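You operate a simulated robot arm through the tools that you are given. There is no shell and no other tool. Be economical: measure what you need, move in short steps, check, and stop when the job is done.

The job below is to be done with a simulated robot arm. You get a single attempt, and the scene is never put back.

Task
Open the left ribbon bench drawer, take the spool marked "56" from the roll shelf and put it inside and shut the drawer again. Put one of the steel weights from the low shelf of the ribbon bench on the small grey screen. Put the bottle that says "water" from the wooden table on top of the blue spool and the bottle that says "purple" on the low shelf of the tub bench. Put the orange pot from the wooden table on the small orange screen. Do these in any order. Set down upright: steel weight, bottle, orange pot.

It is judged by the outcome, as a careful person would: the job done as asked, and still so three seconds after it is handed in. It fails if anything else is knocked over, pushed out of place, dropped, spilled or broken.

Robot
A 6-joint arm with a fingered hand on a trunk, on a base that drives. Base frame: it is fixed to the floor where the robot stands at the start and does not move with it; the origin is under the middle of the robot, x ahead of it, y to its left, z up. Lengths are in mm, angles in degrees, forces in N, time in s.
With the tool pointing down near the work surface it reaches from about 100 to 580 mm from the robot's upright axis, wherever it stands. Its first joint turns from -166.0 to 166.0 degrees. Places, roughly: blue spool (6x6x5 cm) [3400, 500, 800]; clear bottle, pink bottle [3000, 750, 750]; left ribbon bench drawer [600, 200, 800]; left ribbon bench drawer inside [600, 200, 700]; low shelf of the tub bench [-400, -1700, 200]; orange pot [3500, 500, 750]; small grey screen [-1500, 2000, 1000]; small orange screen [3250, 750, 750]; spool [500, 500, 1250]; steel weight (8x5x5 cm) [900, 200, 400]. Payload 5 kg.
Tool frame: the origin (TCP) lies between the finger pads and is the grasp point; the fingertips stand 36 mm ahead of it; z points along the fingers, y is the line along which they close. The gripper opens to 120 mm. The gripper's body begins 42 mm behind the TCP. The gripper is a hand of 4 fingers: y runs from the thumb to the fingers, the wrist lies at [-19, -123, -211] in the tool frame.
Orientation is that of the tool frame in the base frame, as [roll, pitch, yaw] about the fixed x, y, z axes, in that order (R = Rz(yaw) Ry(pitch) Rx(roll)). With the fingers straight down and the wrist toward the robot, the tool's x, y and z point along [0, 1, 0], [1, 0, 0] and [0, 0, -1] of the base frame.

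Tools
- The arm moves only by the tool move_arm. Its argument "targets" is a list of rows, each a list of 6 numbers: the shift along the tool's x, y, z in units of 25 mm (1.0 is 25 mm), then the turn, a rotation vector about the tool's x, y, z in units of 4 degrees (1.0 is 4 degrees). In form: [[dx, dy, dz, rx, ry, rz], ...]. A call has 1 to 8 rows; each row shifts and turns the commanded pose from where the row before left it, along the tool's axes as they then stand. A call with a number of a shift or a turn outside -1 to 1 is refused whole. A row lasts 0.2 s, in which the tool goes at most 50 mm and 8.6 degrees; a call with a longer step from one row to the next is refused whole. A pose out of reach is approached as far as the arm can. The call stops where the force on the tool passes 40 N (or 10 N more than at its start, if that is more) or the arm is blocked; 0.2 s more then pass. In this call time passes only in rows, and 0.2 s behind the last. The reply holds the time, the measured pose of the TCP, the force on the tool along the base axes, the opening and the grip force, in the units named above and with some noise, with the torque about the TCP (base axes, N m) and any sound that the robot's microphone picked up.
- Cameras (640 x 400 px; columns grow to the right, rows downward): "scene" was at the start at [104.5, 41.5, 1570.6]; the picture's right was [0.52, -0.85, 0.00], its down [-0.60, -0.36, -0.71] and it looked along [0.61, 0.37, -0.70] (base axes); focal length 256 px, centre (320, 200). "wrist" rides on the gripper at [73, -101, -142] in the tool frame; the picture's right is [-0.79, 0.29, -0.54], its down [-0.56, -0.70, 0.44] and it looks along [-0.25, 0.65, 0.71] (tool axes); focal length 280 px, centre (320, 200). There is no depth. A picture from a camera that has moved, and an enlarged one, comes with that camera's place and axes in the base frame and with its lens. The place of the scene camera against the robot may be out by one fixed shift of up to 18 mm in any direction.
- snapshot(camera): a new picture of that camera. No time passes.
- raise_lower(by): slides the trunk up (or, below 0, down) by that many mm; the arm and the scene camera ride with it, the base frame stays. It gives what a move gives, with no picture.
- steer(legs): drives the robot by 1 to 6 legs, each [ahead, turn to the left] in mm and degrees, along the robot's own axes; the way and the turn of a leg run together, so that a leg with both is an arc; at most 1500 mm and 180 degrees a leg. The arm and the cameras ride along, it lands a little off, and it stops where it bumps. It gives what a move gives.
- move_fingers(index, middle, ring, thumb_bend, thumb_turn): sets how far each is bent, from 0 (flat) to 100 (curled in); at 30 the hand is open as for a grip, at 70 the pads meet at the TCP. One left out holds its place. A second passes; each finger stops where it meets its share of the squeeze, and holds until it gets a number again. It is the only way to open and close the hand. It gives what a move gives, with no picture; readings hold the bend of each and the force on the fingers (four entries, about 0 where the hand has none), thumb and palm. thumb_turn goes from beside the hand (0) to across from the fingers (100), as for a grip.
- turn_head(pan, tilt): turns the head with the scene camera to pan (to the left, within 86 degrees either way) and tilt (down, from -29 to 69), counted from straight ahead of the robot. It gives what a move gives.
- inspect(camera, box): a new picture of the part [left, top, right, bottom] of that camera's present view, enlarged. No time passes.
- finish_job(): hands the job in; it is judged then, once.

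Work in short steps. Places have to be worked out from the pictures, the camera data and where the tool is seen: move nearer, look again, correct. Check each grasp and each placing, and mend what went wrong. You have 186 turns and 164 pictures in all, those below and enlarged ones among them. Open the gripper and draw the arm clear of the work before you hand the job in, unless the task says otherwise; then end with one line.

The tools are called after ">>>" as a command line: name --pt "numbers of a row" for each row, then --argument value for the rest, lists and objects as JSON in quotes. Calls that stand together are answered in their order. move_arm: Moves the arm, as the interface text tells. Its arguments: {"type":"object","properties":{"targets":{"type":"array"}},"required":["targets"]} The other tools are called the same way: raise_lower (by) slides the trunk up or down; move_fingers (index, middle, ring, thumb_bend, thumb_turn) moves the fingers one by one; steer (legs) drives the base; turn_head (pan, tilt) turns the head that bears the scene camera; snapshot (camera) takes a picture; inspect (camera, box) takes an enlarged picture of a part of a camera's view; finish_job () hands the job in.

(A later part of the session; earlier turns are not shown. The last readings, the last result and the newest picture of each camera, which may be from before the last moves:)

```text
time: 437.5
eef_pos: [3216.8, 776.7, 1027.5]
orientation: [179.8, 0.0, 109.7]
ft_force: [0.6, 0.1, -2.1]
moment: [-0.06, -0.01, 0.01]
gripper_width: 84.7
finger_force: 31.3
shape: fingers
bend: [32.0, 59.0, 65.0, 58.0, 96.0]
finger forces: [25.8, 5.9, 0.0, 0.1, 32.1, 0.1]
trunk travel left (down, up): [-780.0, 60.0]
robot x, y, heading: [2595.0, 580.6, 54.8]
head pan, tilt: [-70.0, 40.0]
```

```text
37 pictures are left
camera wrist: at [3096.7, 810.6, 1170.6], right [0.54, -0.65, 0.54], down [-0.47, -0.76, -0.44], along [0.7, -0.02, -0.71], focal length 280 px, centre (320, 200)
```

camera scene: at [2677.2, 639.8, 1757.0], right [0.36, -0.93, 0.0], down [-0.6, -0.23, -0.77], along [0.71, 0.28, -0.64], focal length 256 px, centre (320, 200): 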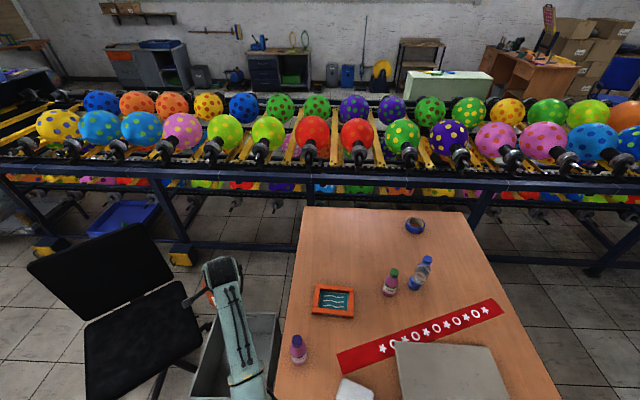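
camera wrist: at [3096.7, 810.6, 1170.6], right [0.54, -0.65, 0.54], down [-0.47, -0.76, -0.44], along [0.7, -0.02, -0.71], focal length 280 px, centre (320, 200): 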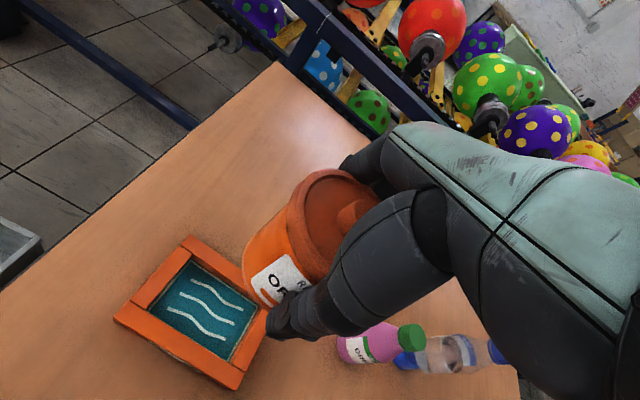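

Screen centre (3201,795); the pot sits about 25 mm toward the fingers from the TCP. I shift accordingly and lower partway.

>>> move_arm --pt "0.29 -0.64 0 0 0 0" --pt "0.29 -0.64 0 0 0 0"

>>> raise_lower --by -170

>>> snapshot --camera "wrist"

```text
time: 438.1
eef_pos: [3180.5, 779.2, 1026.1]
orientation: [179.9, 0.0, 109.8]
ft_force: [-0.5, 0.7, -2.3]
moment: [-0.02, -0.03, 0.01]
gripper_width: 84.7
finger_force: 31.9
shape: fingers
bend: [32.0, 59.0, 65.0, 58.0, 96.0]
finger forces: [25.7, 6.0, 0.0, 0.0, 32.1, 0.0]
trunk travel left (down, up): [-780.0, 60.0]
robot x, y, heading: [2593.0, 576.0, 54.6]
head pan, tilt: [-70.0, 40.0]
```

```text
time: 440.0
eef_pos: [3180.7, 779.2, 858.0]
orientation: [179.8, -0.1, 109.8]
ft_force: [-0.2, -1.1, -2.3]
moment: [-0.01, 0.01, 0.03]
gripper_width: 84.7
finger_force: 31.8
shape: fingers
bend: [32.0, 59.0, 65.0, 58.0, 96.0]
finger forces: [25.6, 5.9, 0.0, 0.0, 32.1, 0.1]
trunk travel left (down, up): [-610.0, 230.0]
robot x, y, heading: [2596.1, 580.0, 54.5]
head pan, tilt: [-70.0, 40.0]
```

```text
36 pictures are left
camera wrist: at [3061.4, 813.3, 1000.6], right [0.54, -0.65, 0.54], down [-0.47, -0.76, -0.44], along [0.7, -0.02, -0.71], focal length 280 px, centre (320, 200)
```

wrist: 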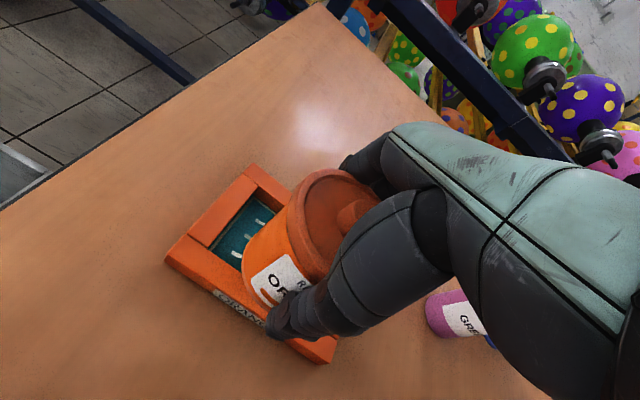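

I zoom to judge the pot's tilt and centring.

>>> inspect --camera "wrist" --box '[150, 140, 400, 380]'

>>> turn_head --pan -38 --tilt 45

>>> inspect --camera "scene" --box '[240, 130, 400, 270]'

```text
1.67 times, centred on (275, 260) of wrist
camera zoom: at [3061.4, 813.3, 1000.6], right [0.54, -0.65, 0.54], down [-0.47, -0.76, -0.44], along [0.7, -0.02, -0.71], focal length 467 px, centre (395, 100)
```

zoom: 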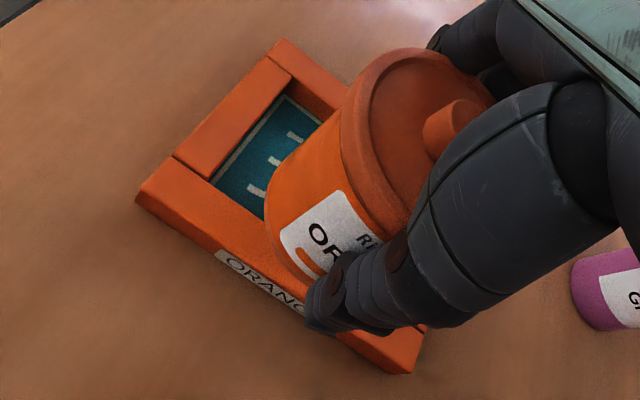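

```text
time: 441.0
eef_pos: [3182.0, 779.2, 857.5]
orientation: [179.8, 0.0, 109.7]
ft_force: [-0.5, 0.5, -2.6]
moment: [-0.01, 0.03, 0.02]
gripper_width: 84.9
finger_force: 32.0
shape: fingers
bend: [32.0, 59.0, 65.0, 58.0, 96.0]
finger forces: [25.8, 5.9, 0.1, 0.0, 32.1, 0.0]
trunk travel left (down, up): [-610.0, 230.0]
robot x, y, heading: [2595.0, 577.2, 55.0]
head pan, tilt: [-38.0, 45.0]
```

```text
2.86 times, centred on (320, 200) of scene
camera zoom: at [2693.8, 626.6, 1579.7], right [0.29, -0.96, 0.0], down [-0.68, -0.2, -0.71], along [0.68, 0.2, -0.71], focal length 732 px, centre (320, 200)
```

zoom: 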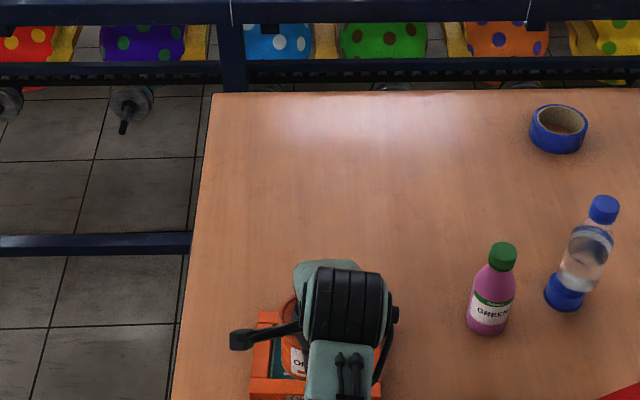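

The pot hangs nearly plumb, centred about 21 mm short of the screen centre (3210,791). I correct and lower to just above the frame.

>>> move_arm --pt "-0.1 0.95 0 0 0 0"

>>> raise_lower --by -30

>>> inspect --camera "wrist" --box '[150, 140, 400, 380]'

```text
time: 441.4
eef_pos: [3205.6, 786.4, 858.8]
orientation: [179.9, 0.0, 109.8]
ft_force: [0.0, 0.4, -2.9]
moment: [-0.02, -0.02, -0.01]
gripper_width: 84.7
finger_force: 32.2
shape: fingers
bend: [32.0, 59.0, 65.0, 58.0, 96.0]
finger forces: [25.9, 6.0, 0.1, 0.0, 32.4, 0.0]
trunk travel left (down, up): [-610.0, 230.0]
robot x, y, heading: [2591.5, 578.5, 54.7]
head pan, tilt: [-38.0, 45.0]
```

```text
time: 442.2
eef_pos: [3204.4, 785.2, 828.2]
orientation: [179.8, -0.1, 109.8]
ft_force: [1.2, 0.0, -2.3]
moment: [-0.02, -0.01, -0.05]
gripper_width: 84.8
finger_force: 32.7
shape: fingers
bend: [32.0, 59.0, 65.0, 58.0, 96.0]
finger forces: [25.8, 6.0, 0.0, 0.1, 32.2, 0.0]
trunk travel left (down, up): [-580.0, 260.0]
robot x, y, heading: [2595.7, 579.1, 54.7]
head pan, tilt: [-38.0, 45.0]
```

```text
1.67 times, centred on (275, 260) of wrist
camera zoom: at [3084.1, 819.3, 971.4], right [0.54, -0.65, 0.54], down [-0.47, -0.76, -0.45], along [0.7, -0.02, -0.71], focal length 467 px, centre (395, 100)
```

zoom: 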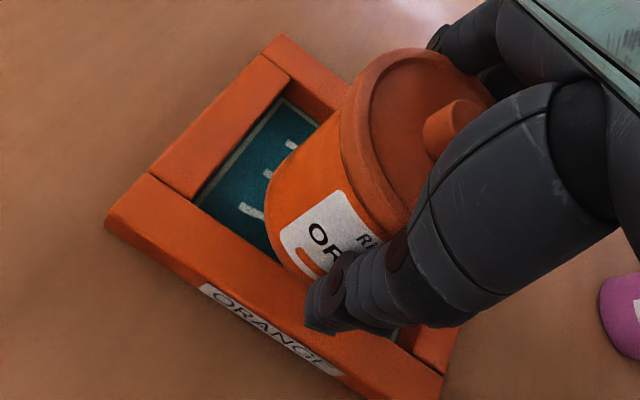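

The pot bottom needs about 16 mm more in and 12 mm sideways. Correct and look again.

>>> move_arm --pt "-0.47 0.62 0 0 0 0"

>>> inspect --camera "wrist" --box '[150, 140, 400, 380]'

```text
time: 442.6
eef_pos: [3223.4, 779.9, 827.0]
orientation: [-180.0, -0.1, 109.8]
ft_force: [0.5, 1.2, -1.3]
moment: [0.01, 0.0, -0.01]
gripper_width: 84.8
finger_force: 31.5
shape: fingers
bend: [32.0, 59.0, 65.0, 58.0, 96.0]
finger forces: [25.8, 6.0, 0.0, 0.1, 32.3, 0.1]
trunk travel left (down, up): [-580.0, 260.0]
robot x, y, heading: [2592.4, 579.6, 55.0]
head pan, tilt: [-38.0, 45.0]
```

```text
1.67 times, centred on (275, 260) of wrist
camera zoom: at [3103.7, 813.0, 970.1], right [0.54, -0.65, 0.54], down [-0.47, -0.76, -0.44], along [0.7, -0.02, -0.71], focal length 467 px, centre (395, 100)
```

zoom: 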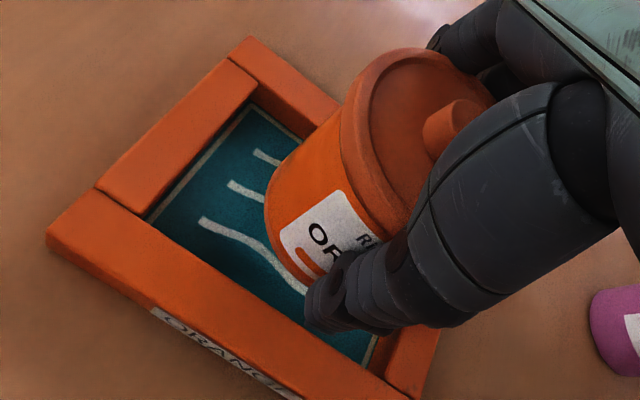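

After the remaining drop the pot will land centred. Lower to contact.

>>> raise_lower --by -20

>>> raise_lower --by -5

>>> raise_lower --by -4

>>> inspect --camera "wrist" --box '[150, 140, 400, 380]'

```text
time: 443.2
eef_pos: [3221.3, 779.9, 807.9]
orientation: [179.7, 0.0, 109.8]
ft_force: [0.4, 0.0, -3.0]
moment: [-0.04, -0.03, 0.0]
gripper_width: 84.8
finger_force: 31.7
shape: fingers
bend: [32.0, 59.0, 65.0, 58.0, 96.0]
finger forces: [25.8, 5.9, 0.0, 0.0, 32.2, 0.0]
trunk travel left (down, up): [-560.0, 280.0]
robot x, y, heading: [2592.0, 581.1, 54.8]
head pan, tilt: [-38.0, 45.0]
```

```text
time: 443.8
eef_pos: [3223.1, 780.0, 803.0]
orientation: [179.8, 0.0, 109.7]
ft_force: [-0.2, -0.7, -2.1]
moment: [-0.04, -0.04, 0.01]
gripper_width: 84.7
finger_force: 31.2
shape: fingers
bend: [32.0, 59.0, 65.0, 58.0, 96.0]
finger forces: [25.8, 5.9, 0.0, 0.0, 32.2, 0.0]
trunk travel left (down, up): [-555.0, 285.0]
robot x, y, heading: [2593.2, 579.2, 54.7]
head pan, tilt: [-38.0, 45.0]
```

```text
time: 444.3
eef_pos: [3223.2, 779.1, 799.6]
orientation: [179.7, 0.1, 109.7]
ft_force: [-0.3, 0.2, 6.8]
moment: [-0.11, 0.43, -0.01]
gripper_width: 84.9
finger_force: 35.3
shape: fingers
bend: [32.0, 59.0, 65.0, 58.0, 96.0]
finger forces: [25.1, 5.9, 0.0, 0.1, 39.7, 0.0]
trunk travel left (down, up): [-551.0, 289.0]
robot x, y, heading: [2595.6, 581.0, 54.6]
head pan, tilt: [-38.0, 45.0]
```

```text
1.67 times, centred on (275, 260) of wrist
camera zoom: at [3102.8, 813.1, 942.9], right [0.54, -0.65, 0.54], down [-0.47, -0.76, -0.45], along [0.7, -0.01, -0.71], focal length 467 px, centre (395, 100)
```

zoom: 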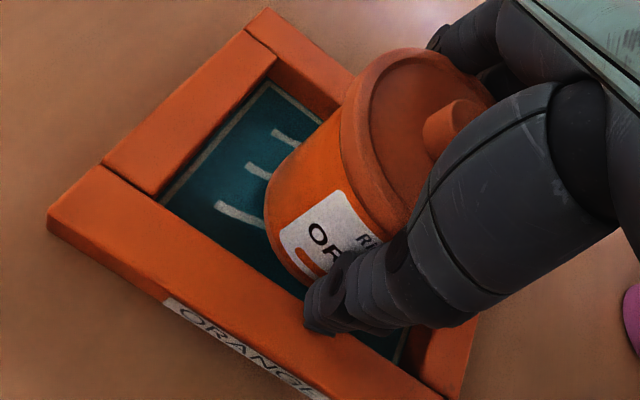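

The thumb tip touches the frame bar while the pot hangs a few mm above the mesh, well centred. I raise 2 mm and release gently.

>>> raise_lower --by 2

>>> move_fingers --index 22 --middle 48 --ring 48 --thumb_bend 52

>>> inspect --camera "wrist" --box '[150, 140, 400, 380]'

```text
time: 444.8
eef_pos: [3222.3, 778.0, 799.7]
orientation: [179.9, 0.0, 109.8]
ft_force: [0.5, -0.1, -1.7]
moment: [-0.02, -0.02, 0.02]
gripper_width: 84.9
finger_force: 33.0
shape: fingers
bend: [32.0, 59.0, 65.0, 58.0, 96.0]
finger forces: [26.0, 6.2, 0.1, 0.1, 33.4, 0.0]
trunk travel left (down, up): [-553.0, 287.0]
robot x, y, heading: [2590.1, 580.9, 54.6]
head pan, tilt: [-38.0, 45.0]
```

```text
time: 445.8
eef_pos: [3222.1, 779.4, 801.8]
orientation: [179.9, 0.0, 109.8]
ft_force: [-0.3, -0.8, 4.0]
moment: [-0.09, 0.04, -0.02]
gripper_width: 109.6
finger_force: 6.7
shape: fingers
bend: [21.0, 48.0, 48.0, 51.0, 97.0]
finger forces: [2.7, 3.0, 0.0, 0.0, 6.7, 0.0]
trunk travel left (down, up): [-553.0, 287.0]
robot x, y, heading: [2596.6, 579.5, 55.1]
head pan, tilt: [-38.0, 45.0]
```

```text
1.67 times, centred on (275, 260) of wrist
camera zoom: at [3102.5, 813.1, 944.5], right [0.54, -0.65, 0.54], down [-0.47, -0.76, -0.45], along [0.7, -0.02, -0.71], focal length 467 px, centre (395, 100)
```

zoom: 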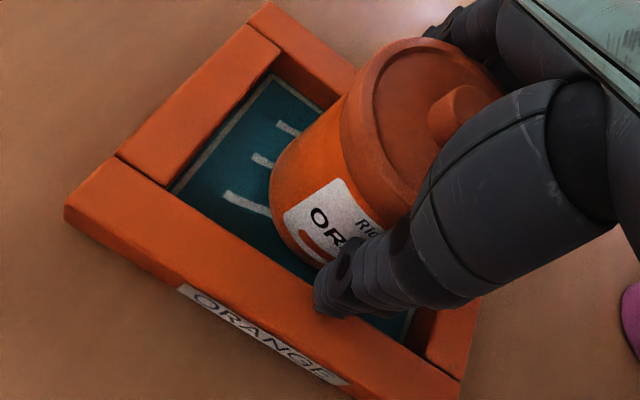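

Pot is down; open a bit more to free it fully.

>>> move_fingers --index 12 --middle 38 --ring 38 --thumb_bend 47

>>> inspect --camera "wrist" --box '[150, 140, 400, 380]'

```text
time: 446.8
eef_pos: [3221.4, 778.4, 802.4]
orientation: [179.8, 0.0, 109.9]
ft_force: [-2.3, -0.4, 2.7]
moment: [0.0, 0.02, -0.02]
gripper_width: 129.8
finger_force: 2.1
shape: fingers
bend: [12.0, 40.0, 38.0, 47.0, 98.0]
finger forces: [0.0, 3.5, 0.1, 0.1, 0.8, 0.1]
trunk travel left (down, up): [-553.0, 287.0]
robot x, y, heading: [2593.7, 576.9, 54.6]
head pan, tilt: [-38.0, 45.0]
```

```text
1.67 times, centred on (275, 260) of wrist
camera zoom: at [3102.3, 813.1, 944.2], right [0.54, -0.65, 0.54], down [-0.47, -0.76, -0.45], along [0.7, -0.02, -0.71], focal length 467 px, centre (395, 100)
```

zoom: 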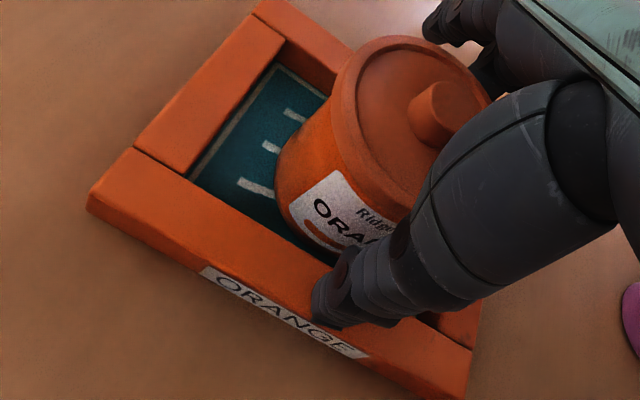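

Fingers are clear of the pot; a finger brushed the frame, so I lift straight up now.

>>> raise_lower --by 150

>>> snapshot --camera "wrist"

```text
time: 448.6
eef_pos: [3224.0, 779.4, 950.2]
orientation: [179.8, 0.0, 109.8]
ft_force: [0.1, 0.2, 0.5]
moment: [0.04, 0.0, 0.02]
gripper_width: 129.9
finger_force: 0.1
shape: fingers
bend: [12.0, 38.0, 38.0, 47.0, 98.0]
finger forces: [0.0, 0.0, 0.1, 0.1, 0.0, 0.0]
trunk travel left (down, up): [-703.0, 137.0]
robot x, y, heading: [2592.6, 578.9, 55.0]
head pan, tilt: [-38.0, 45.0]
```

```text
28 pictures are left
camera wrist: at [3102.9, 813.2, 1093.8], right [0.54, -0.65, 0.54], down [-0.47, -0.76, -0.44], along [0.7, -0.02, -0.71], focal length 280 px, centre (320, 200)
```

wrist: 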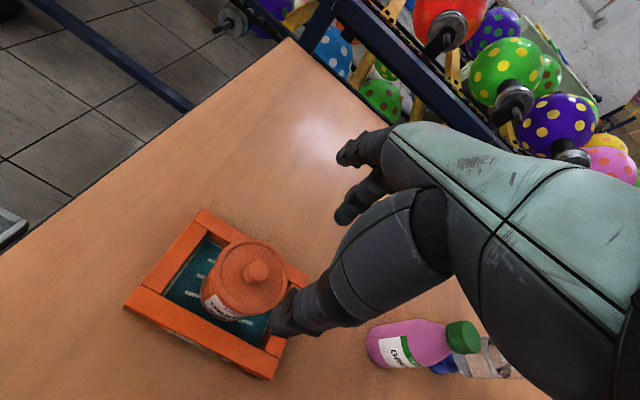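

The orange pot stands upright on the orange screen. Now the purple bottle: I retract the arm and swing left over it.

>>> raise_lower --by 50

>>> move_arm --pt "0 -1 0 0 0 0" --pt "0 -1 0 0 0 0" --pt "0 -1 0 0 0 0" --pt "0 -1 0 0 0 0" --pt "0 -1 0 0 0 0" --pt "0 -1 0 0 0 0" --pt "0 -1 0 0 0 0" --pt "0 -1 0 0 0 0"

>>> move_fingers --index 35 --middle 35 --ring 35 --thumb_bend 35

>>> steer --legs '[[0, 17]]'

>>> snapshot --camera "wrist"

```text
time: 449.5
eef_pos: [3222.1, 779.1, 1002.0]
orientation: [179.8, -0.1, 109.7]
ft_force: [0.2, 0.7, -0.7]
moment: [-0.02, 0.04, 0.03]
gripper_width: 130.2
finger_force: 0.0
shape: fingers
bend: [12.0, 38.0, 38.0, 47.0, 98.0]
finger forces: [0.0, 0.1, 0.0, 0.0, 0.0, 0.0]
trunk travel left (down, up): [-753.0, 87.0]
robot x, y, heading: [2591.2, 580.7, 54.8]
head pan, tilt: [-38.0, 45.0]
```

```text
time: 451.3
eef_pos: [3033.7, 710.2, 999.3]
orientation: [179.8, 0.0, 109.8]
ft_force: [-0.9, 0.4, 0.2]
moment: [-0.02, -0.01, -0.02]
gripper_width: 130.2
finger_force: 0.1
shape: fingers
bend: [12.0, 38.0, 38.0, 47.0, 98.0]
finger forces: [0.1, 0.1, 0.0, 0.0, 0.0, 0.1]
trunk travel left (down, up): [-753.0, 87.0]
robot x, y, heading: [2596.2, 580.1, 54.5]
head pan, tilt: [-38.0, 45.0]
```

```text
time: 452.3
eef_pos: [3034.1, 710.5, 998.6]
orientation: [179.8, 0.1, 109.8]
ft_force: [-0.3, 0.2, -0.4]
moment: [0.01, 0.03, 0.01]
gripper_width: 109.2
finger_force: 0.1
shape: fingers
bend: [35.0, 35.0, 35.0, 35.0, 98.0]
finger forces: [0.0, 0.0, 0.0, 0.1, 0.0, 0.0]
trunk travel left (down, up): [-753.0, 87.0]
robot x, y, heading: [2596.9, 580.3, 54.8]
head pan, tilt: [-38.0, 45.0]
```

```text
time: 453.8
eef_pos: [2976.9, 833.9, 998.3]
orientation: [179.7, 0.0, 126.7]
ft_force: [-0.4, -0.3, -0.2]
moment: [-0.02, -0.02, 0.03]
gripper_width: 109.0
finger_force: 0.0
shape: fingers
bend: [35.0, 35.0, 35.0, 35.0, 98.0]
finger forces: [0.1, 0.0, 0.0, 0.0, 0.0, 0.0]
trunk travel left (down, up): [-753.0, 87.0]
robot x, y, heading: [2591.8, 583.6, 71.6]
head pan, tilt: [-38.0, 45.0]
```

```text
27 pictures are left
camera wrist: at [2852.0, 831.4, 1141.7], right [0.7, -0.46, 0.54], down [-0.22, -0.87, -0.44], along [0.68, 0.19, -0.71], focal length 280 px, centre (320, 200)
```

wrist: 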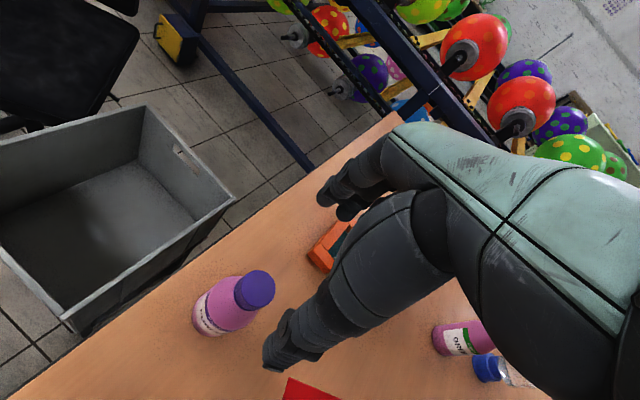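

Purple cap at (2969,836). Align and lower to grip it like the water bottle.

>>> move_arm --pt "0.26 -0.21 0 0 0 0"

>>> raise_lower --by -85

>>> snapshot --camera "wrist"

```text
time: 454.2
eef_pos: [2967.5, 835.0, 998.6]
orientation: [179.8, -0.1, 126.7]
ft_force: [0.5, -0.1, -0.1]
moment: [-0.01, -0.03, -0.01]
gripper_width: 109.0
finger_force: 0.1
shape: fingers
bend: [35.0, 35.0, 35.0, 35.0, 98.0]
finger forces: [0.0, 0.0, 0.1, 0.0, 0.0, 0.0]
trunk travel left (down, up): [-753.0, 87.0]
robot x, y, heading: [2594.5, 577.0, 71.8]
head pan, tilt: [-38.0, 45.0]
```

```text
time: 455.4
eef_pos: [2967.4, 837.1, 913.5]
orientation: [179.8, 0.0, 126.8]
ft_force: [-0.3, 0.0, 0.1]
moment: [0.01, 0.02, 0.0]
gripper_width: 109.0
finger_force: 0.0
shape: fingers
bend: [35.0, 35.0, 35.0, 35.0, 98.0]
finger forces: [0.0, 0.0, 0.0, 0.0, 0.0, 0.0]
trunk travel left (down, up): [-668.0, 172.0]
robot x, y, heading: [2593.3, 581.5, 71.8]
head pan, tilt: [-38.0, 45.0]
```

```text
26 pictures are left
camera wrist: at [2843.3, 833.2, 1056.5], right [0.7, -0.46, 0.54], down [-0.22, -0.87, -0.44], along [0.68, 0.19, -0.71], focal length 280 px, centre (320, 200)
```

wrist: 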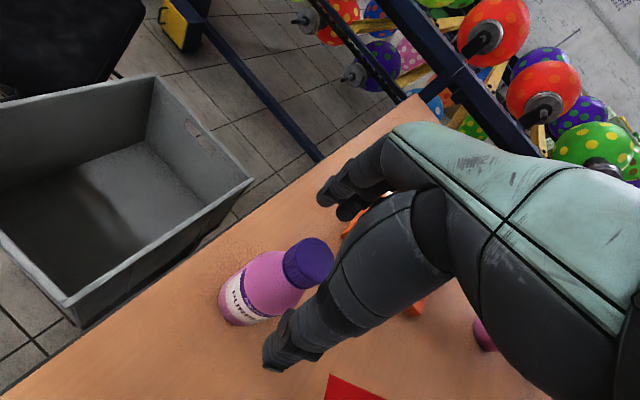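

Well aligned. Lower and close.

>>> raise_lower --by -48

>>> move_fingers --index 70 --middle 70 --ring 70 --thumb_bend 70

>>> raise_lower --by 130

>>> snapshot --camera "wrist"

```text
time: 456.3
eef_pos: [2968.0, 835.9, 866.6]
orientation: [179.8, 0.0, 126.8]
ft_force: [-0.2, 0.0, -0.8]
moment: [0.01, 0.0, -0.02]
gripper_width: 109.2
finger_force: 0.1
shape: fingers
bend: [35.0, 35.0, 35.0, 35.0, 98.0]
finger forces: [0.0, 0.0, 0.1, 0.0, 0.1, 0.0]
trunk travel left (down, up): [-620.0, 220.0]
robot x, y, heading: [2591.9, 580.1, 71.8]
head pan, tilt: [-38.0, 45.0]
```

```text
time: 457.3
eef_pos: [2968.3, 836.7, 866.6]
orientation: [179.8, 0.0, 126.8]
ft_force: [3.2, 0.3, 6.9]
moment: [-0.04, -0.07, -0.01]
gripper_width: 45.1
finger_force: 16.8
shape: fingers
bend: [60.0, 63.0, 70.0, 57.0, 96.0]
finger forces: [8.7, 9.0, 0.0, 0.0, 16.6, 0.1]
trunk travel left (down, up): [-620.0, 220.0]
robot x, y, heading: [2593.8, 578.2, 72.0]
head pan, tilt: [-38.0, 45.0]
```

```text
time: 458.9
eef_pos: [2967.9, 835.1, 995.6]
orientation: [179.8, 0.0, 126.7]
ft_force: [0.5, -0.5, -2.7]
moment: [-0.02, -0.02, 0.01]
gripper_width: 45.1
finger_force: 14.5
shape: fingers
bend: [60.0, 64.0, 70.0, 57.0, 96.0]
finger forces: [7.7, 6.4, 0.0, 0.0, 14.9, 0.0]
trunk travel left (down, up): [-750.0, 90.0]
robot x, y, heading: [2597.1, 577.9, 71.7]
head pan, tilt: [-38.0, 45.0]
```

```text
25 pictures are left
camera wrist: at [2843.5, 833.3, 1138.3], right [0.7, -0.46, 0.54], down [-0.22, -0.87, -0.44], along [0.68, 0.19, -0.71], focal length 280 px, centre (320, 200)
```

wrist: 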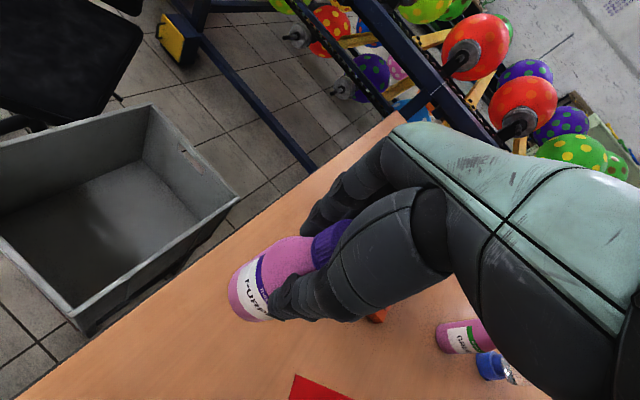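

Purple bottle held. I drive off toward the tub bench in stages.

>>> steer --legs '[[0, 175.3], [692, 0], [0, -46], [1159, 0], [0, -15], [754, 0]]'

>>> raise_lower --by -200

>>> steer --legs '[[0, 76], [860, 0]]'

>>> turn_head --pan -60 --tilt 45

>>> snapshot --camera "scene"

```text
time: 463.2
eef_pos: [2517.8, 994.0, 995.3]
orientation: [179.9, 0.1, -164.8]
ft_force: [1.5, 0.0, -1.4]
moment: [0.05, -0.04, -0.03]
gripper_width: 21.6
finger_force: 7.5
shape: fingers
bend: [67.0, 67.0, 70.0, 64.0, 96.0]
finger forces: [3.5, 4.8, 0.0, 0.0, 6.8, 0.0]
trunk travel left (down, up): [-750.0, 90.0]
robot x, y, heading: [2609.8, 540.6, 130.7]
head pan, tilt: [-38.0, 45.0]
stopped in leg 1: the robot was blocked; the commanded pose is now the measured one
```

```text
time: 465.4
eef_pos: [2518.6, 995.8, 794.9]
orientation: [179.9, 0.0, -164.9]
ft_force: [0.1, -0.2, -3.1]
moment: [0.01, 0.02, -0.01]
gripper_width: 22.1
finger_force: 7.4
shape: fingers
bend: [67.0, 67.0, 70.0, 64.0, 96.0]
finger forces: [3.4, 4.4, 0.1, 0.0, 6.7, 0.0]
trunk travel left (down, up): [-550.0, 290.0]
robot x, y, heading: [2607.5, 540.9, 130.9]
head pan, tilt: [-38.0, 45.0]
```

```text
time: 471.8
eef_pos: [1870.9, 422.8, 792.7]
orientation: [-178.9, 0.5, -89.1]
ft_force: [7.1, -0.2, -1.8]
moment: [-0.03, 0.62, 0.12]
gripper_width: 20.8
finger_force: 11.2
shape: fingers
bend: [66.0, 67.0, 70.0, 64.0, 96.0]
finger forces: [11.0, 4.8, 0.0, 0.1, 7.2, 0.0]
trunk travel left (down, up): [-550.0, 290.0]
robot x, y, heading: [2323.5, 397.9, -153.0]
head pan, tilt: [-38.0, 45.0]
stopped in leg 2: the force on the tool passed its limit at 220 N (the readings are from after the stop); the commanded pose is now the measured one
```

```text
time: 472.6
eef_pos: [1871.2, 423.7, 792.7]
orientation: [-178.9, 0.5, -89.1]
ft_force: [11.2, 1.5, -6.5]
moment: [-0.06, 0.63, 0.14]
gripper_width: 20.9
finger_force: 14.3
shape: fingers
bend: [66.0, 67.0, 70.0, 64.0, 96.0]
finger forces: [14.8, 4.6, 0.1, 0.0, 7.3, 0.0]
trunk travel left (down, up): [-550.0, 290.0]
robot x, y, heading: [2324.2, 394.9, -153.2]
head pan, tilt: [-60.0, 45.0]
```

```text
24 pictures are left
camera scene: at [2233.3, 428.1, 1519.7], right [0.54, 0.84, 0.0], down [0.59, -0.38, -0.71], along [-0.59, 0.38, -0.71], focal length 256 px, centre (320, 200)
```

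scene: 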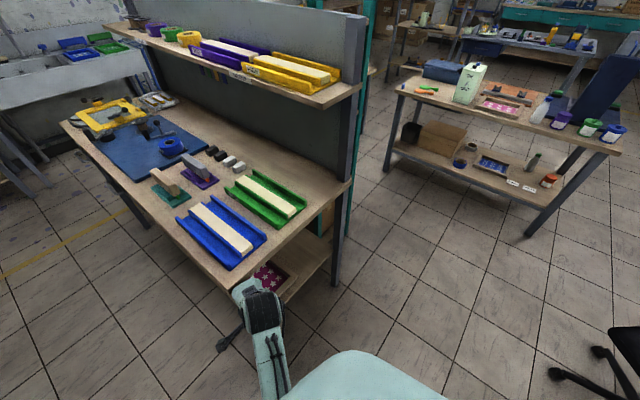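

The first turn bumped the table and the later drive ran the hand against the ribbon bench's right end. I stop and look before anything else.

>>> snapshot --camera "wrist"

>>> inspect --camera "scene" --box '[140, 170, 360, 370]'

```text
23 pictures are left
camera wrist: at [1970.8, 351.0, 937.7], right [-0.31, 0.78, 0.54], down [0.7, 0.57, -0.42], along [-0.64, 0.25, -0.72], focal length 280 px, centre (320, 200)
```

wrist: 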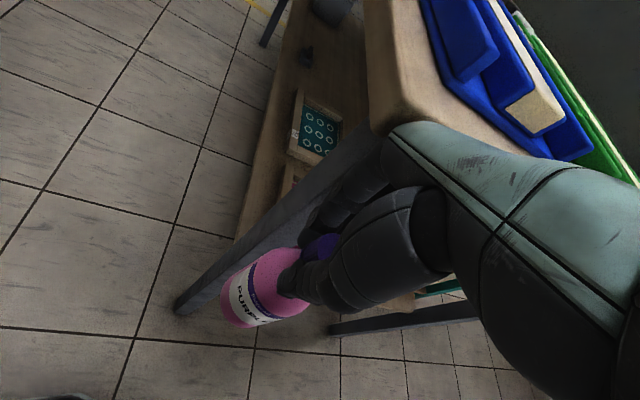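

```text
2.00 times, centred on (250, 270) of scene
camera zoom: at [2233.3, 428.1, 1519.7], right [0.54, 0.84, 0.0], down [0.59, -0.38, -0.71], along [-0.59, 0.38, -0.71], focal length 512 px, centre (460, 60)
```

zoom: 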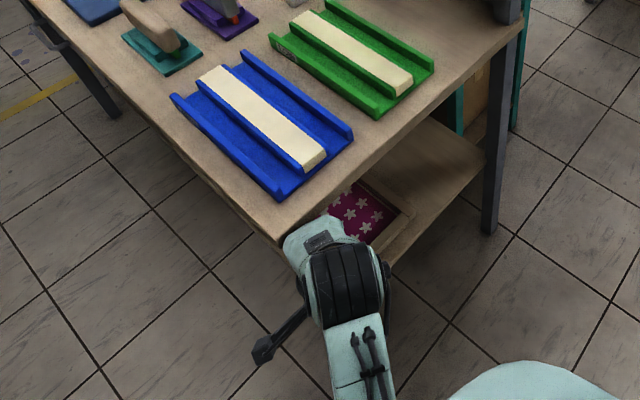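

The bottle is still held and the bench items look undisturbed. I back away carefully.

>>> steer --legs '[[-130, 0]]'

>>> inspect --camera "wrist" --box '[180, 180, 400, 360]'

```text
time: 474.0
eef_pos: [1986.5, 482.5, 792.9]
orientation: [-179.0, 0.6, -89.1]
ft_force: [0.6, 1.0, -2.4]
moment: [-0.01, 0.0, -0.01]
gripper_width: 20.8
finger_force: 7.7
shape: fingers
bend: [66.0, 67.0, 70.0, 64.0, 96.0]
finger forces: [3.8, 4.8, 0.0, 0.0, 7.2, 0.0]
trunk travel left (down, up): [-550.0, 290.0]
robot x, y, heading: [2440.8, 457.6, -152.9]
head pan, tilt: [-60.0, 45.0]
```

```text
2.22 times, centred on (290, 270) of wrist
camera zoom: at [2087.0, 410.7, 938.1], right [-0.31, 0.78, 0.54], down [0.7, 0.57, -0.43], along [-0.64, 0.25, -0.72], focal length 623 px, centre (387, 44)
```

zoom: 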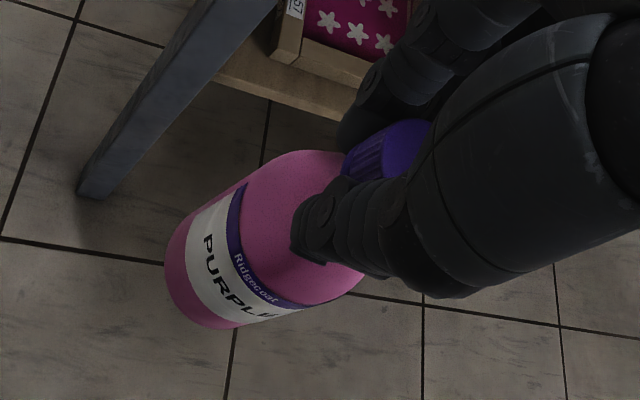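

The bottle is now held at the neck, still upright. I tighten slightly, move to open floor, and check the table.

>>> move_fingers --index 74 --middle 74 --ring 74 --thumb_bend 70

>>> steer --legs '[[0, 43], [500, 0], [0, 50]]'

>>> turn_head --pan 86 --tilt 30

>>> inspect --camera "scene" --box '[180, 120, 460, 320]'

```text
time: 475.0
eef_pos: [1986.4, 482.7, 793.2]
orientation: [-178.9, 0.5, -89.1]
ft_force: [0.6, 0.0, -2.3]
moment: [-0.01, -0.01, -0.04]
gripper_width: 19.8
finger_force: 14.9
shape: fingers
bend: [73.0, 72.0, 74.0, 63.0, 96.0]
finger forces: [6.7, 8.5, 0.1, 0.0, 14.5, 0.1]
trunk travel left (down, up): [-550.0, 290.0]
robot x, y, heading: [2440.2, 458.0, -152.8]
head pan, tilt: [-60.0, 45.0]
```

```text
time: 483.2
eef_pos: [2261.0, -473.7, 793.8]
orientation: [-178.9, 0.5, 3.8]
ft_force: [0.0, 0.2, -1.1]
moment: [0.01, -0.03, -0.03]
gripper_width: 19.8
finger_force: 14.1
shape: fingers
bend: [73.0, 72.0, 74.0, 63.0, 96.0]
finger forces: [6.7, 8.2, 0.0, 0.1, 13.9, 0.0]
trunk travel left (down, up): [-550.0, 290.0]
robot x, y, heading: [2260.7, -20.9, -60.0]
head pan, tilt: [-60.0, 45.0]
```

```text
time: 485.5
eef_pos: [2260.2, -475.1, 793.0]
orientation: [-178.9, 0.5, 3.8]
ft_force: [-0.2, 0.3, -2.9]
moment: [-0.01, -0.02, -0.03]
gripper_width: 19.4
finger_force: 14.8
shape: fingers
bend: [73.0, 72.0, 74.0, 63.0, 96.0]
finger forces: [6.7, 8.2, 0.0, 0.0, 13.9, 0.0]
trunk travel left (down, up): [-550.0, 290.0]
robot x, y, heading: [2262.9, -22.5, -60.1]
head pan, tilt: [85.9, 30.0]
```

```text
2.00 times, centred on (320, 220) of scene
camera zoom: at [2363.3, -8.9, 1542.4], right [0.44, -0.9, 0.0], down [-0.45, -0.22, -0.87], along [0.78, 0.38, -0.5], focal length 512 px, centre (320, 160)
```

zoom: 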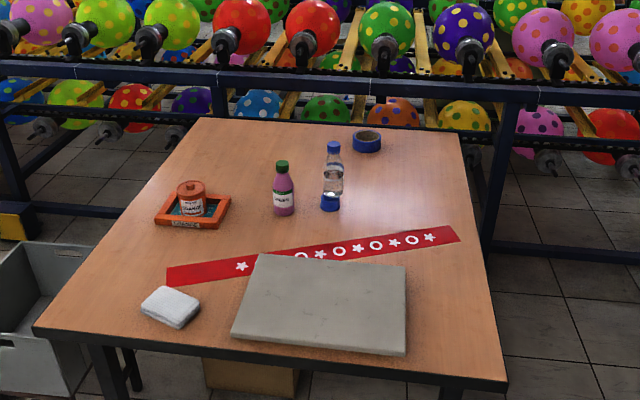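

All on the table is fine: water bottle on the spool, pot on the orange screen. I continue toward the tub bench.

>>> steer --legs '[[0, -94.7], [1119, 0], [0, -20], [752, 0]]'

```text
time: 501.8
eef_pos: [89.7, -314.6, 792.9]
orientation: [-178.8, 0.6, -112.6]
ft_force: [0.0, -0.4, -1.8]
moment: [0.01, 0.03, -0.02]
gripper_width: 19.2
finger_force: 13.7
shape: fingers
bend: [73.0, 72.0, 74.0, 63.0, 96.0]
finger forces: [6.5, 7.7, 0.0, 0.0, 12.7, 0.0]
trunk travel left (down, up): [-550.0, 290.0]
robot x, y, heading: [497.8, -520.2, -176.3]
head pan, tilt: [85.9, 30.0]
```

Next leg down alongside the tub bench, then look.

>>> steer --legs '[[0, 79.5], [860, 0]]'

>>> turn_head --pan -75 --tilt 40

>>> snapshot --camera "scene"

```text
time: 510.8
eef_pos: [125.4, -1716.9, 793.5]
orientation: [-178.9, 0.6, -33.3]
ft_force: [-0.2, 0.0, -2.2]
moment: [0.01, 0.01, 0.0]
gripper_width: 19.2
finger_force: 13.2
shape: fingers
bend: [73.0, 72.0, 74.0, 63.0, 96.0]
finger forces: [6.5, 7.7, 0.0, 0.0, 12.4, 0.0]
trunk travel left (down, up): [-550.0, 290.0]
robot x, y, heading: [402.7, -1355.1, -97.1]
head pan, tilt: [85.9, 30.0]
```

```text
time: 513.3
eef_pos: [124.1, -1718.3, 793.1]
orientation: [-178.9, 0.5, -33.2]
ft_force: [-0.2, 0.2, -3.0]
moment: [-0.04, 0.04, -0.02]
gripper_width: 19.1
finger_force: 13.6
shape: fingers
bend: [73.0, 72.0, 74.0, 63.0, 96.0]
finger forces: [6.4, 7.7, 0.0, 0.1, 12.5, 0.1]
trunk travel left (down, up): [-550.0, 290.0]
robot x, y, heading: [392.9, -1352.9, -97.0]
head pan, tilt: [-75.0, 40.0]
```

```text
19 pictures are left
camera scene: at [315.4, -1399.3, 1527.0], right [-0.14, 0.99, 0.0], down [0.64, 0.09, -0.77], along [-0.76, -0.11, -0.64], focal length 256 px, centre (320, 200)
```

scene: 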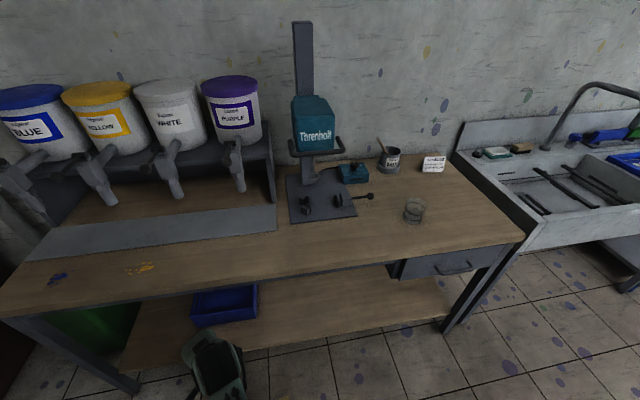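

I see free shelf space right of the blue crate. Target spot is about (-239,-1566). I first lower the trunk so the hand passes below the bench top, then move in.

>>> raise_lower --by -340

>>> steer --legs '[[0, -64.3], [115, 0], [0, 29.4]]'

>>> snapshot --camera "wrist"

```text
time: 516.6
eef_pos: [124.4, -1717.3, 454.3]
orientation: [-178.9, 0.5, -33.1]
ft_force: [-0.5, 0.4, -1.8]
moment: [-0.04, 0.06, 0.0]
gripper_width: 19.2
finger_force: 12.9
shape: fingers
bend: [73.0, 72.0, 74.0, 63.0, 96.0]
finger forces: [6.4, 7.8, 0.0, 0.0, 12.3, 0.1]
trunk travel left (down, up): [-210.0, 630.0]
robot x, y, heading: [396.4, -1356.7, -96.8]
head pan, tilt: [-75.0, 40.0]
```

```text
time: 522.8
eef_pos: [-142.6, -1535.4, 453.3]
orientation: [-179.0, 0.5, -68.1]
ft_force: [0.0, -0.1, -2.7]
moment: [-0.01, 0.05, -0.01]
gripper_width: 18.8
finger_force: 13.0
shape: fingers
bend: [73.0, 72.0, 74.0, 63.0, 96.0]
finger forces: [6.2, 7.8, 0.1, 0.1, 11.9, 0.0]
trunk travel left (down, up): [-210.0, 630.0]
robot x, y, heading: [287.6, -1391.9, -131.5]
head pan, tilt: [-75.0, 40.0]
```

```text
18 pictures are left
camera wrist: at [-22.7, -1566.7, 597.7], right [-0.57, 0.62, 0.54], down [0.45, 0.79, -0.42], along [-0.69, 0.0, -0.72], focal length 280 px, centre (320, 200)
```

wrist: 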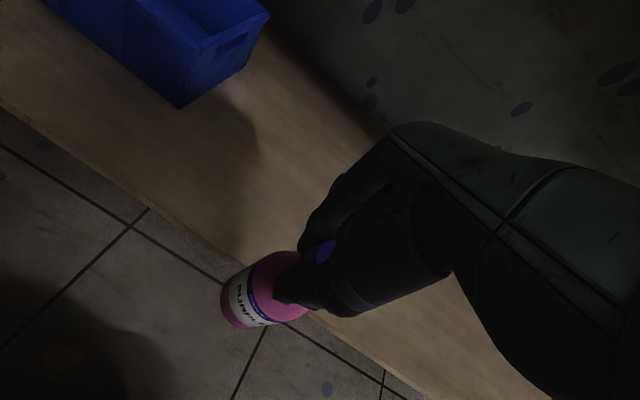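

The shelf and crate are in clear view; edge is about 34 mm ahead of the bottle. I extend 119 mm inward.

>>> move_arm --pt "0 0.95 0 0 0 0" --pt "0 0.95 0 0 0 0" --pt "0 0.95 0 0 0 0" --pt "0 0.95 0 0 0 0" --pt "0 0.95 0 0 0 0"

>>> raise_lower --by -70

>>> snapshot --camera "wrist"

```text
time: 524.0
eef_pos: [-253.3, -1578.2, 451.8]
orientation: [-179.0, 0.6, -67.9]
ft_force: [0.4, -0.4, -2.3]
moment: [-0.01, 0.02, 0.0]
gripper_width: 18.9
finger_force: 12.6
shape: fingers
bend: [73.0, 72.0, 74.0, 63.0, 96.0]
finger forces: [5.8, 7.9, 0.0, 0.1, 11.7, 0.0]
trunk travel left (down, up): [-210.0, 630.0]
robot x, y, heading: [290.2, -1392.5, -131.9]
head pan, tilt: [-75.0, 40.0]
```

```text
time: 525.1
eef_pos: [-253.0, -1578.5, 381.9]
orientation: [-178.9, 0.5, -67.9]
ft_force: [1.0, -0.1, -1.8]
moment: [0.0, 0.01, 0.0]
gripper_width: 18.6
finger_force: 12.8
shape: fingers
bend: [73.0, 72.0, 74.0, 63.0, 96.0]
finger forces: [6.0, 8.0, 0.0, 0.0, 11.8, 0.0]
trunk travel left (down, up): [-140.0, 700.0]
robot x, y, heading: [288.9, -1393.8, -131.8]
head pan, tilt: [-75.0, 40.0]
```

```text
17 pictures are left
camera wrist: at [-133.6, -1610.2, 526.0], right [-0.57, 0.62, 0.54], down [0.45, 0.79, -0.42], along [-0.69, 0.0, -0.72], focal length 280 px, centre (320, 200)
```

wrist: 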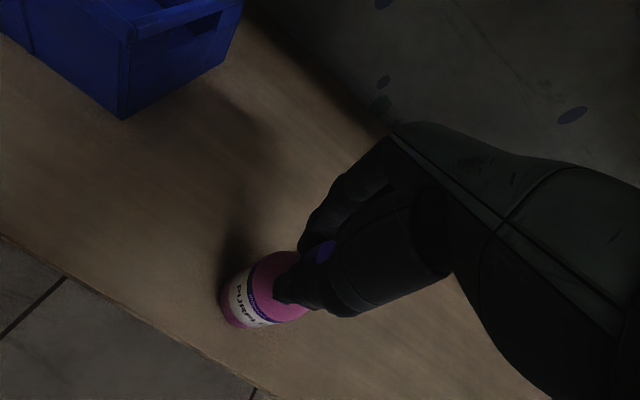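

Bottle is well over the shelf. Lower in small steps until it touches.

>>> raise_lower --by -28

>>> raise_lower --by -8

>>> snapshot --camera "wrist"

```text
time: 525.8
eef_pos: [-253.7, -1579.1, 355.6]
orientation: [-179.2, 0.5, -67.9]
ft_force: [-4.8, -6.3, 24.0]
moment: [-0.16, -0.12, 0.01]
gripper_width: 17.7
finger_force: 19.5
shape: fingers
bend: [74.0, 73.0, 74.0, 63.0, 93.0]
finger forces: [6.4, 14.9, 0.0, 0.1, 17.5, 0.0]
trunk travel left (down, up): [-112.0, 728.0]
robot x, y, heading: [290.4, -1395.4, -131.8]
head pan, tilt: [-75.0, 40.0]
```

```text
time: 526.4
eef_pos: [-250.6, -1576.7, 343.3]
orientation: [-178.6, 0.5, -68.1]
ft_force: [-0.2, 0.8, 0.1]
moment: [0.03, -0.01, 0.0]
gripper_width: 0.6
finger_force: 0.1
shape: fingers
bend: [74.0, 74.0, 74.0, 68.0, 96.0]
finger forces: [0.0, 0.1, 0.0, 0.0, 0.0, 0.1]
trunk travel left (down, up): [-104.0, 736.0]
robot x, y, heading: [287.6, -1398.2, -131.9]
head pan, tilt: [-75.0, 40.0]
```

```text
16 pictures are left
camera wrist: at [-132.7, -1609.2, 488.0], right [-0.57, 0.61, 0.54], down [0.45, 0.79, -0.42], along [-0.69, 0.0, -0.73], focal length 280 px, centre (320, 200)
```

wrist: 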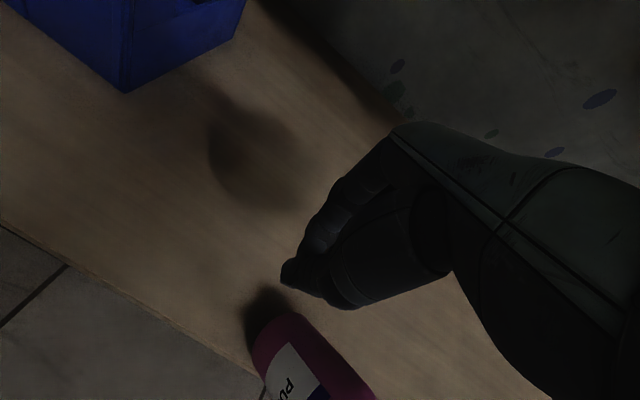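

The bottle slipped out as it touched. I check whether it is standing.

>>> inspect --camera "wrist" --box '[200, 260, 420, 400]'

```text
2.86 times, centred on (310, 330) of wrist
camera zoom: at [-132.7, -1609.2, 488.0], right [-0.57, 0.61, 0.54], down [0.45, 0.79, -0.42], along [-0.69, 0.0, -0.73], focal length 801 px, centre (349, -171)
```

zoom: 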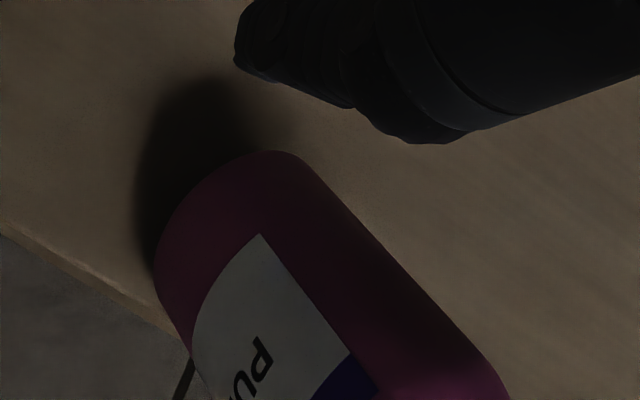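

The bottle has tipped and lies on the shelf near the edge. I raise the hand gently and get a full view.

>>> raise_lower --by 110

>>> move_arm --pt "0 -0.8 0 0 0 0" --pt "0 -0.8 0 0 0 0"

>>> snapshot --camera "wrist"

```text
time: 527.8
eef_pos: [-252.4, -1578.4, 454.5]
orientation: [-178.8, 0.5, -68.0]
ft_force: [0.4, -0.6, -0.1]
moment: [0.01, 0.01, -0.04]
gripper_width: 0.9
finger_force: 0.0
shape: fingers
bend: [74.0, 74.0, 74.0, 68.0, 96.0]
finger forces: [0.0, 0.0, 0.0, 0.0, 0.0, 0.1]
trunk travel left (down, up): [-214.0, 626.0]
robot x, y, heading: [291.1, -1392.5, -131.5]
head pan, tilt: [-75.0, 40.0]
```

```text
time: 528.4
eef_pos: [-215.7, -1565.5, 456.6]
orientation: [-178.9, 0.5, -68.0]
ft_force: [-0.2, -0.2, 0.1]
moment: [0.0, -0.03, -0.02]
gripper_width: 0.8
finger_force: 0.0
shape: fingers
bend: [74.0, 74.0, 74.0, 68.0, 96.0]
finger forces: [0.0, 0.1, 0.1, 0.1, 0.0, 0.1]
trunk travel left (down, up): [-214.0, 626.0]
robot x, y, heading: [288.5, -1396.1, -131.8]
head pan, tilt: [-75.0, 40.0]
```

```text
14 pictures are left
camera wrist: at [-96.1, -1595.4, 600.9], right [-0.57, 0.62, 0.54], down [0.45, 0.79, -0.43], along [-0.69, 0.0, -0.72], focal length 280 px, centre (320, 200)
```

wrist: 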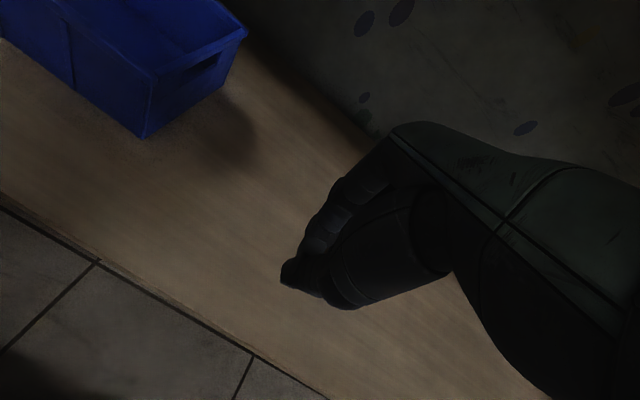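

The bottle is out of this view; I look with the head camera.

>>> turn_head --pan -45 --tilt 50

>>> snapshot --camera "scene"

```text
time: 529.4
eef_pos: [-215.8, -1564.2, 456.0]
orientation: [-178.8, 0.6, -68.0]
ft_force: [0.4, 0.1, 0.1]
moment: [0.02, -0.02, 0.03]
gripper_width: 0.7
finger_force: 0.0
shape: fingers
bend: [74.0, 74.0, 74.0, 68.0, 96.0]
finger forces: [0.0, 0.0, 0.0, 0.0, 0.1, 0.0]
trunk travel left (down, up): [-214.0, 626.0]
robot x, y, heading: [289.1, -1395.3, -131.8]
head pan, tilt: [-45.0, 50.0]
```

```text
13 pictures are left
camera scene: at [196.8, -1422.4, 1176.8], right [-0.06, 1.0, 0.0], down [0.76, 0.04, -0.64], along [-0.64, -0.04, -0.77], focal length 256 px, centre (320, 200)
```

scene: 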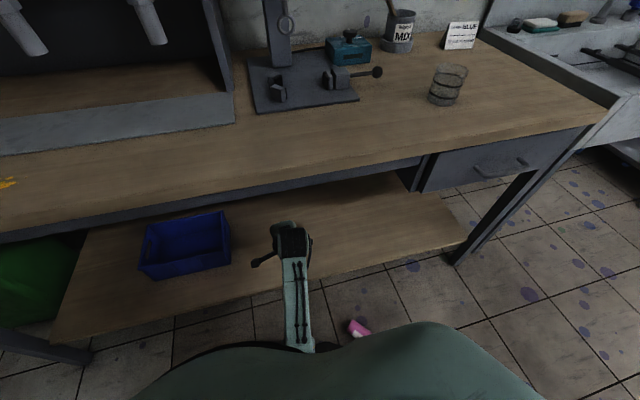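

The bottle rolled off the shelf and lies on the floor. I'll pick it up and put it back properly; first a close look at how it lies.

>>> inspect --camera "scene" --box '[310, 290, 400, 360]'

```text
5.71 times, centred on (355, 325) of scene
camera zoom: at [196.8, -1422.4, 1176.8], right [-0.06, 1.0, 0.0], down [0.76, 0.04, -0.64], along [-0.64, -0.04, -0.77], focal length 1464 px, centre (120, -514)
```

zoom: 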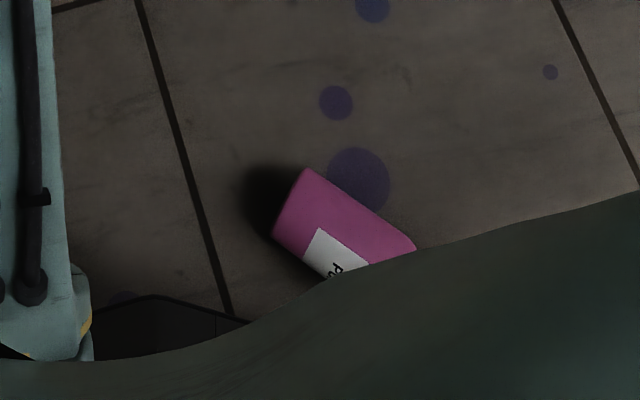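

The bottle lies with its cap pointing away toward heading about 51°. I back out from under the bench, line up with it and open the hand.

>>> steer --legs '[[-190, 0], [0, -15]]'

>>> move_fingers --index 35 --middle 35 --ring 35 --thumb_bend 35

>>> snapshot --camera "wrist"

```text
time: 532.0
eef_pos: [-117.1, -1284.9, 457.0]
orientation: [-178.9, 0.5, -83.4]
ft_force: [-0.5, 0.2, -0.5]
moment: [-0.03, 0.0, -0.01]
gripper_width: 0.7
finger_force: 0.0
shape: fingers
bend: [74.0, 74.0, 74.0, 68.0, 96.0]
finger forces: [0.1, 0.0, 0.0, 0.1, 0.1, 0.1]
trunk travel left (down, up): [-214.0, 626.0]
robot x, y, heading: [415.3, -1254.3, -146.9]
head pan, tilt: [-45.0, 50.0]
```

```text
time: 533.0
eef_pos: [-117.6, -1284.5, 456.4]
orientation: [-179.0, 0.5, -83.4]
ft_force: [-0.9, 0.5, 0.5]
moment: [0.0, 0.0, 0.01]
gripper_width: 108.5
finger_force: 0.1
shape: fingers
bend: [35.0, 35.0, 35.0, 35.0, 97.0]
finger forces: [0.0, 0.0, 0.1, 0.1, 0.0, 0.0]
trunk travel left (down, up): [-214.0, 626.0]
robot x, y, heading: [413.9, -1253.5, -147.2]
head pan, tilt: [-45.0, 50.0]
```

```text
11 pictures are left
camera wrist: at [-10.9, -1346.6, 600.8], right [-0.39, 0.74, 0.54], down [0.64, 0.64, -0.42], along [-0.67, 0.18, -0.72], focal length 280 px, centre (320, 200)
```

wrist: 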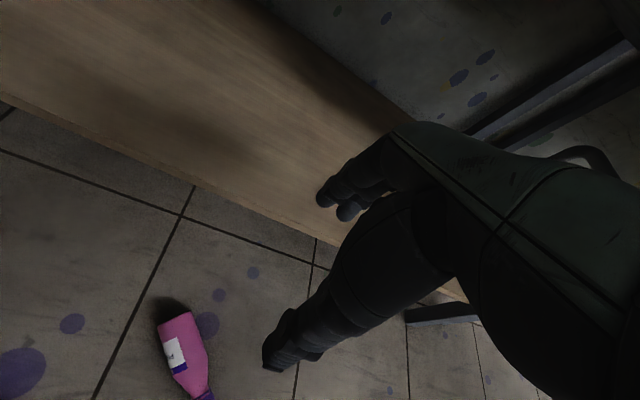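

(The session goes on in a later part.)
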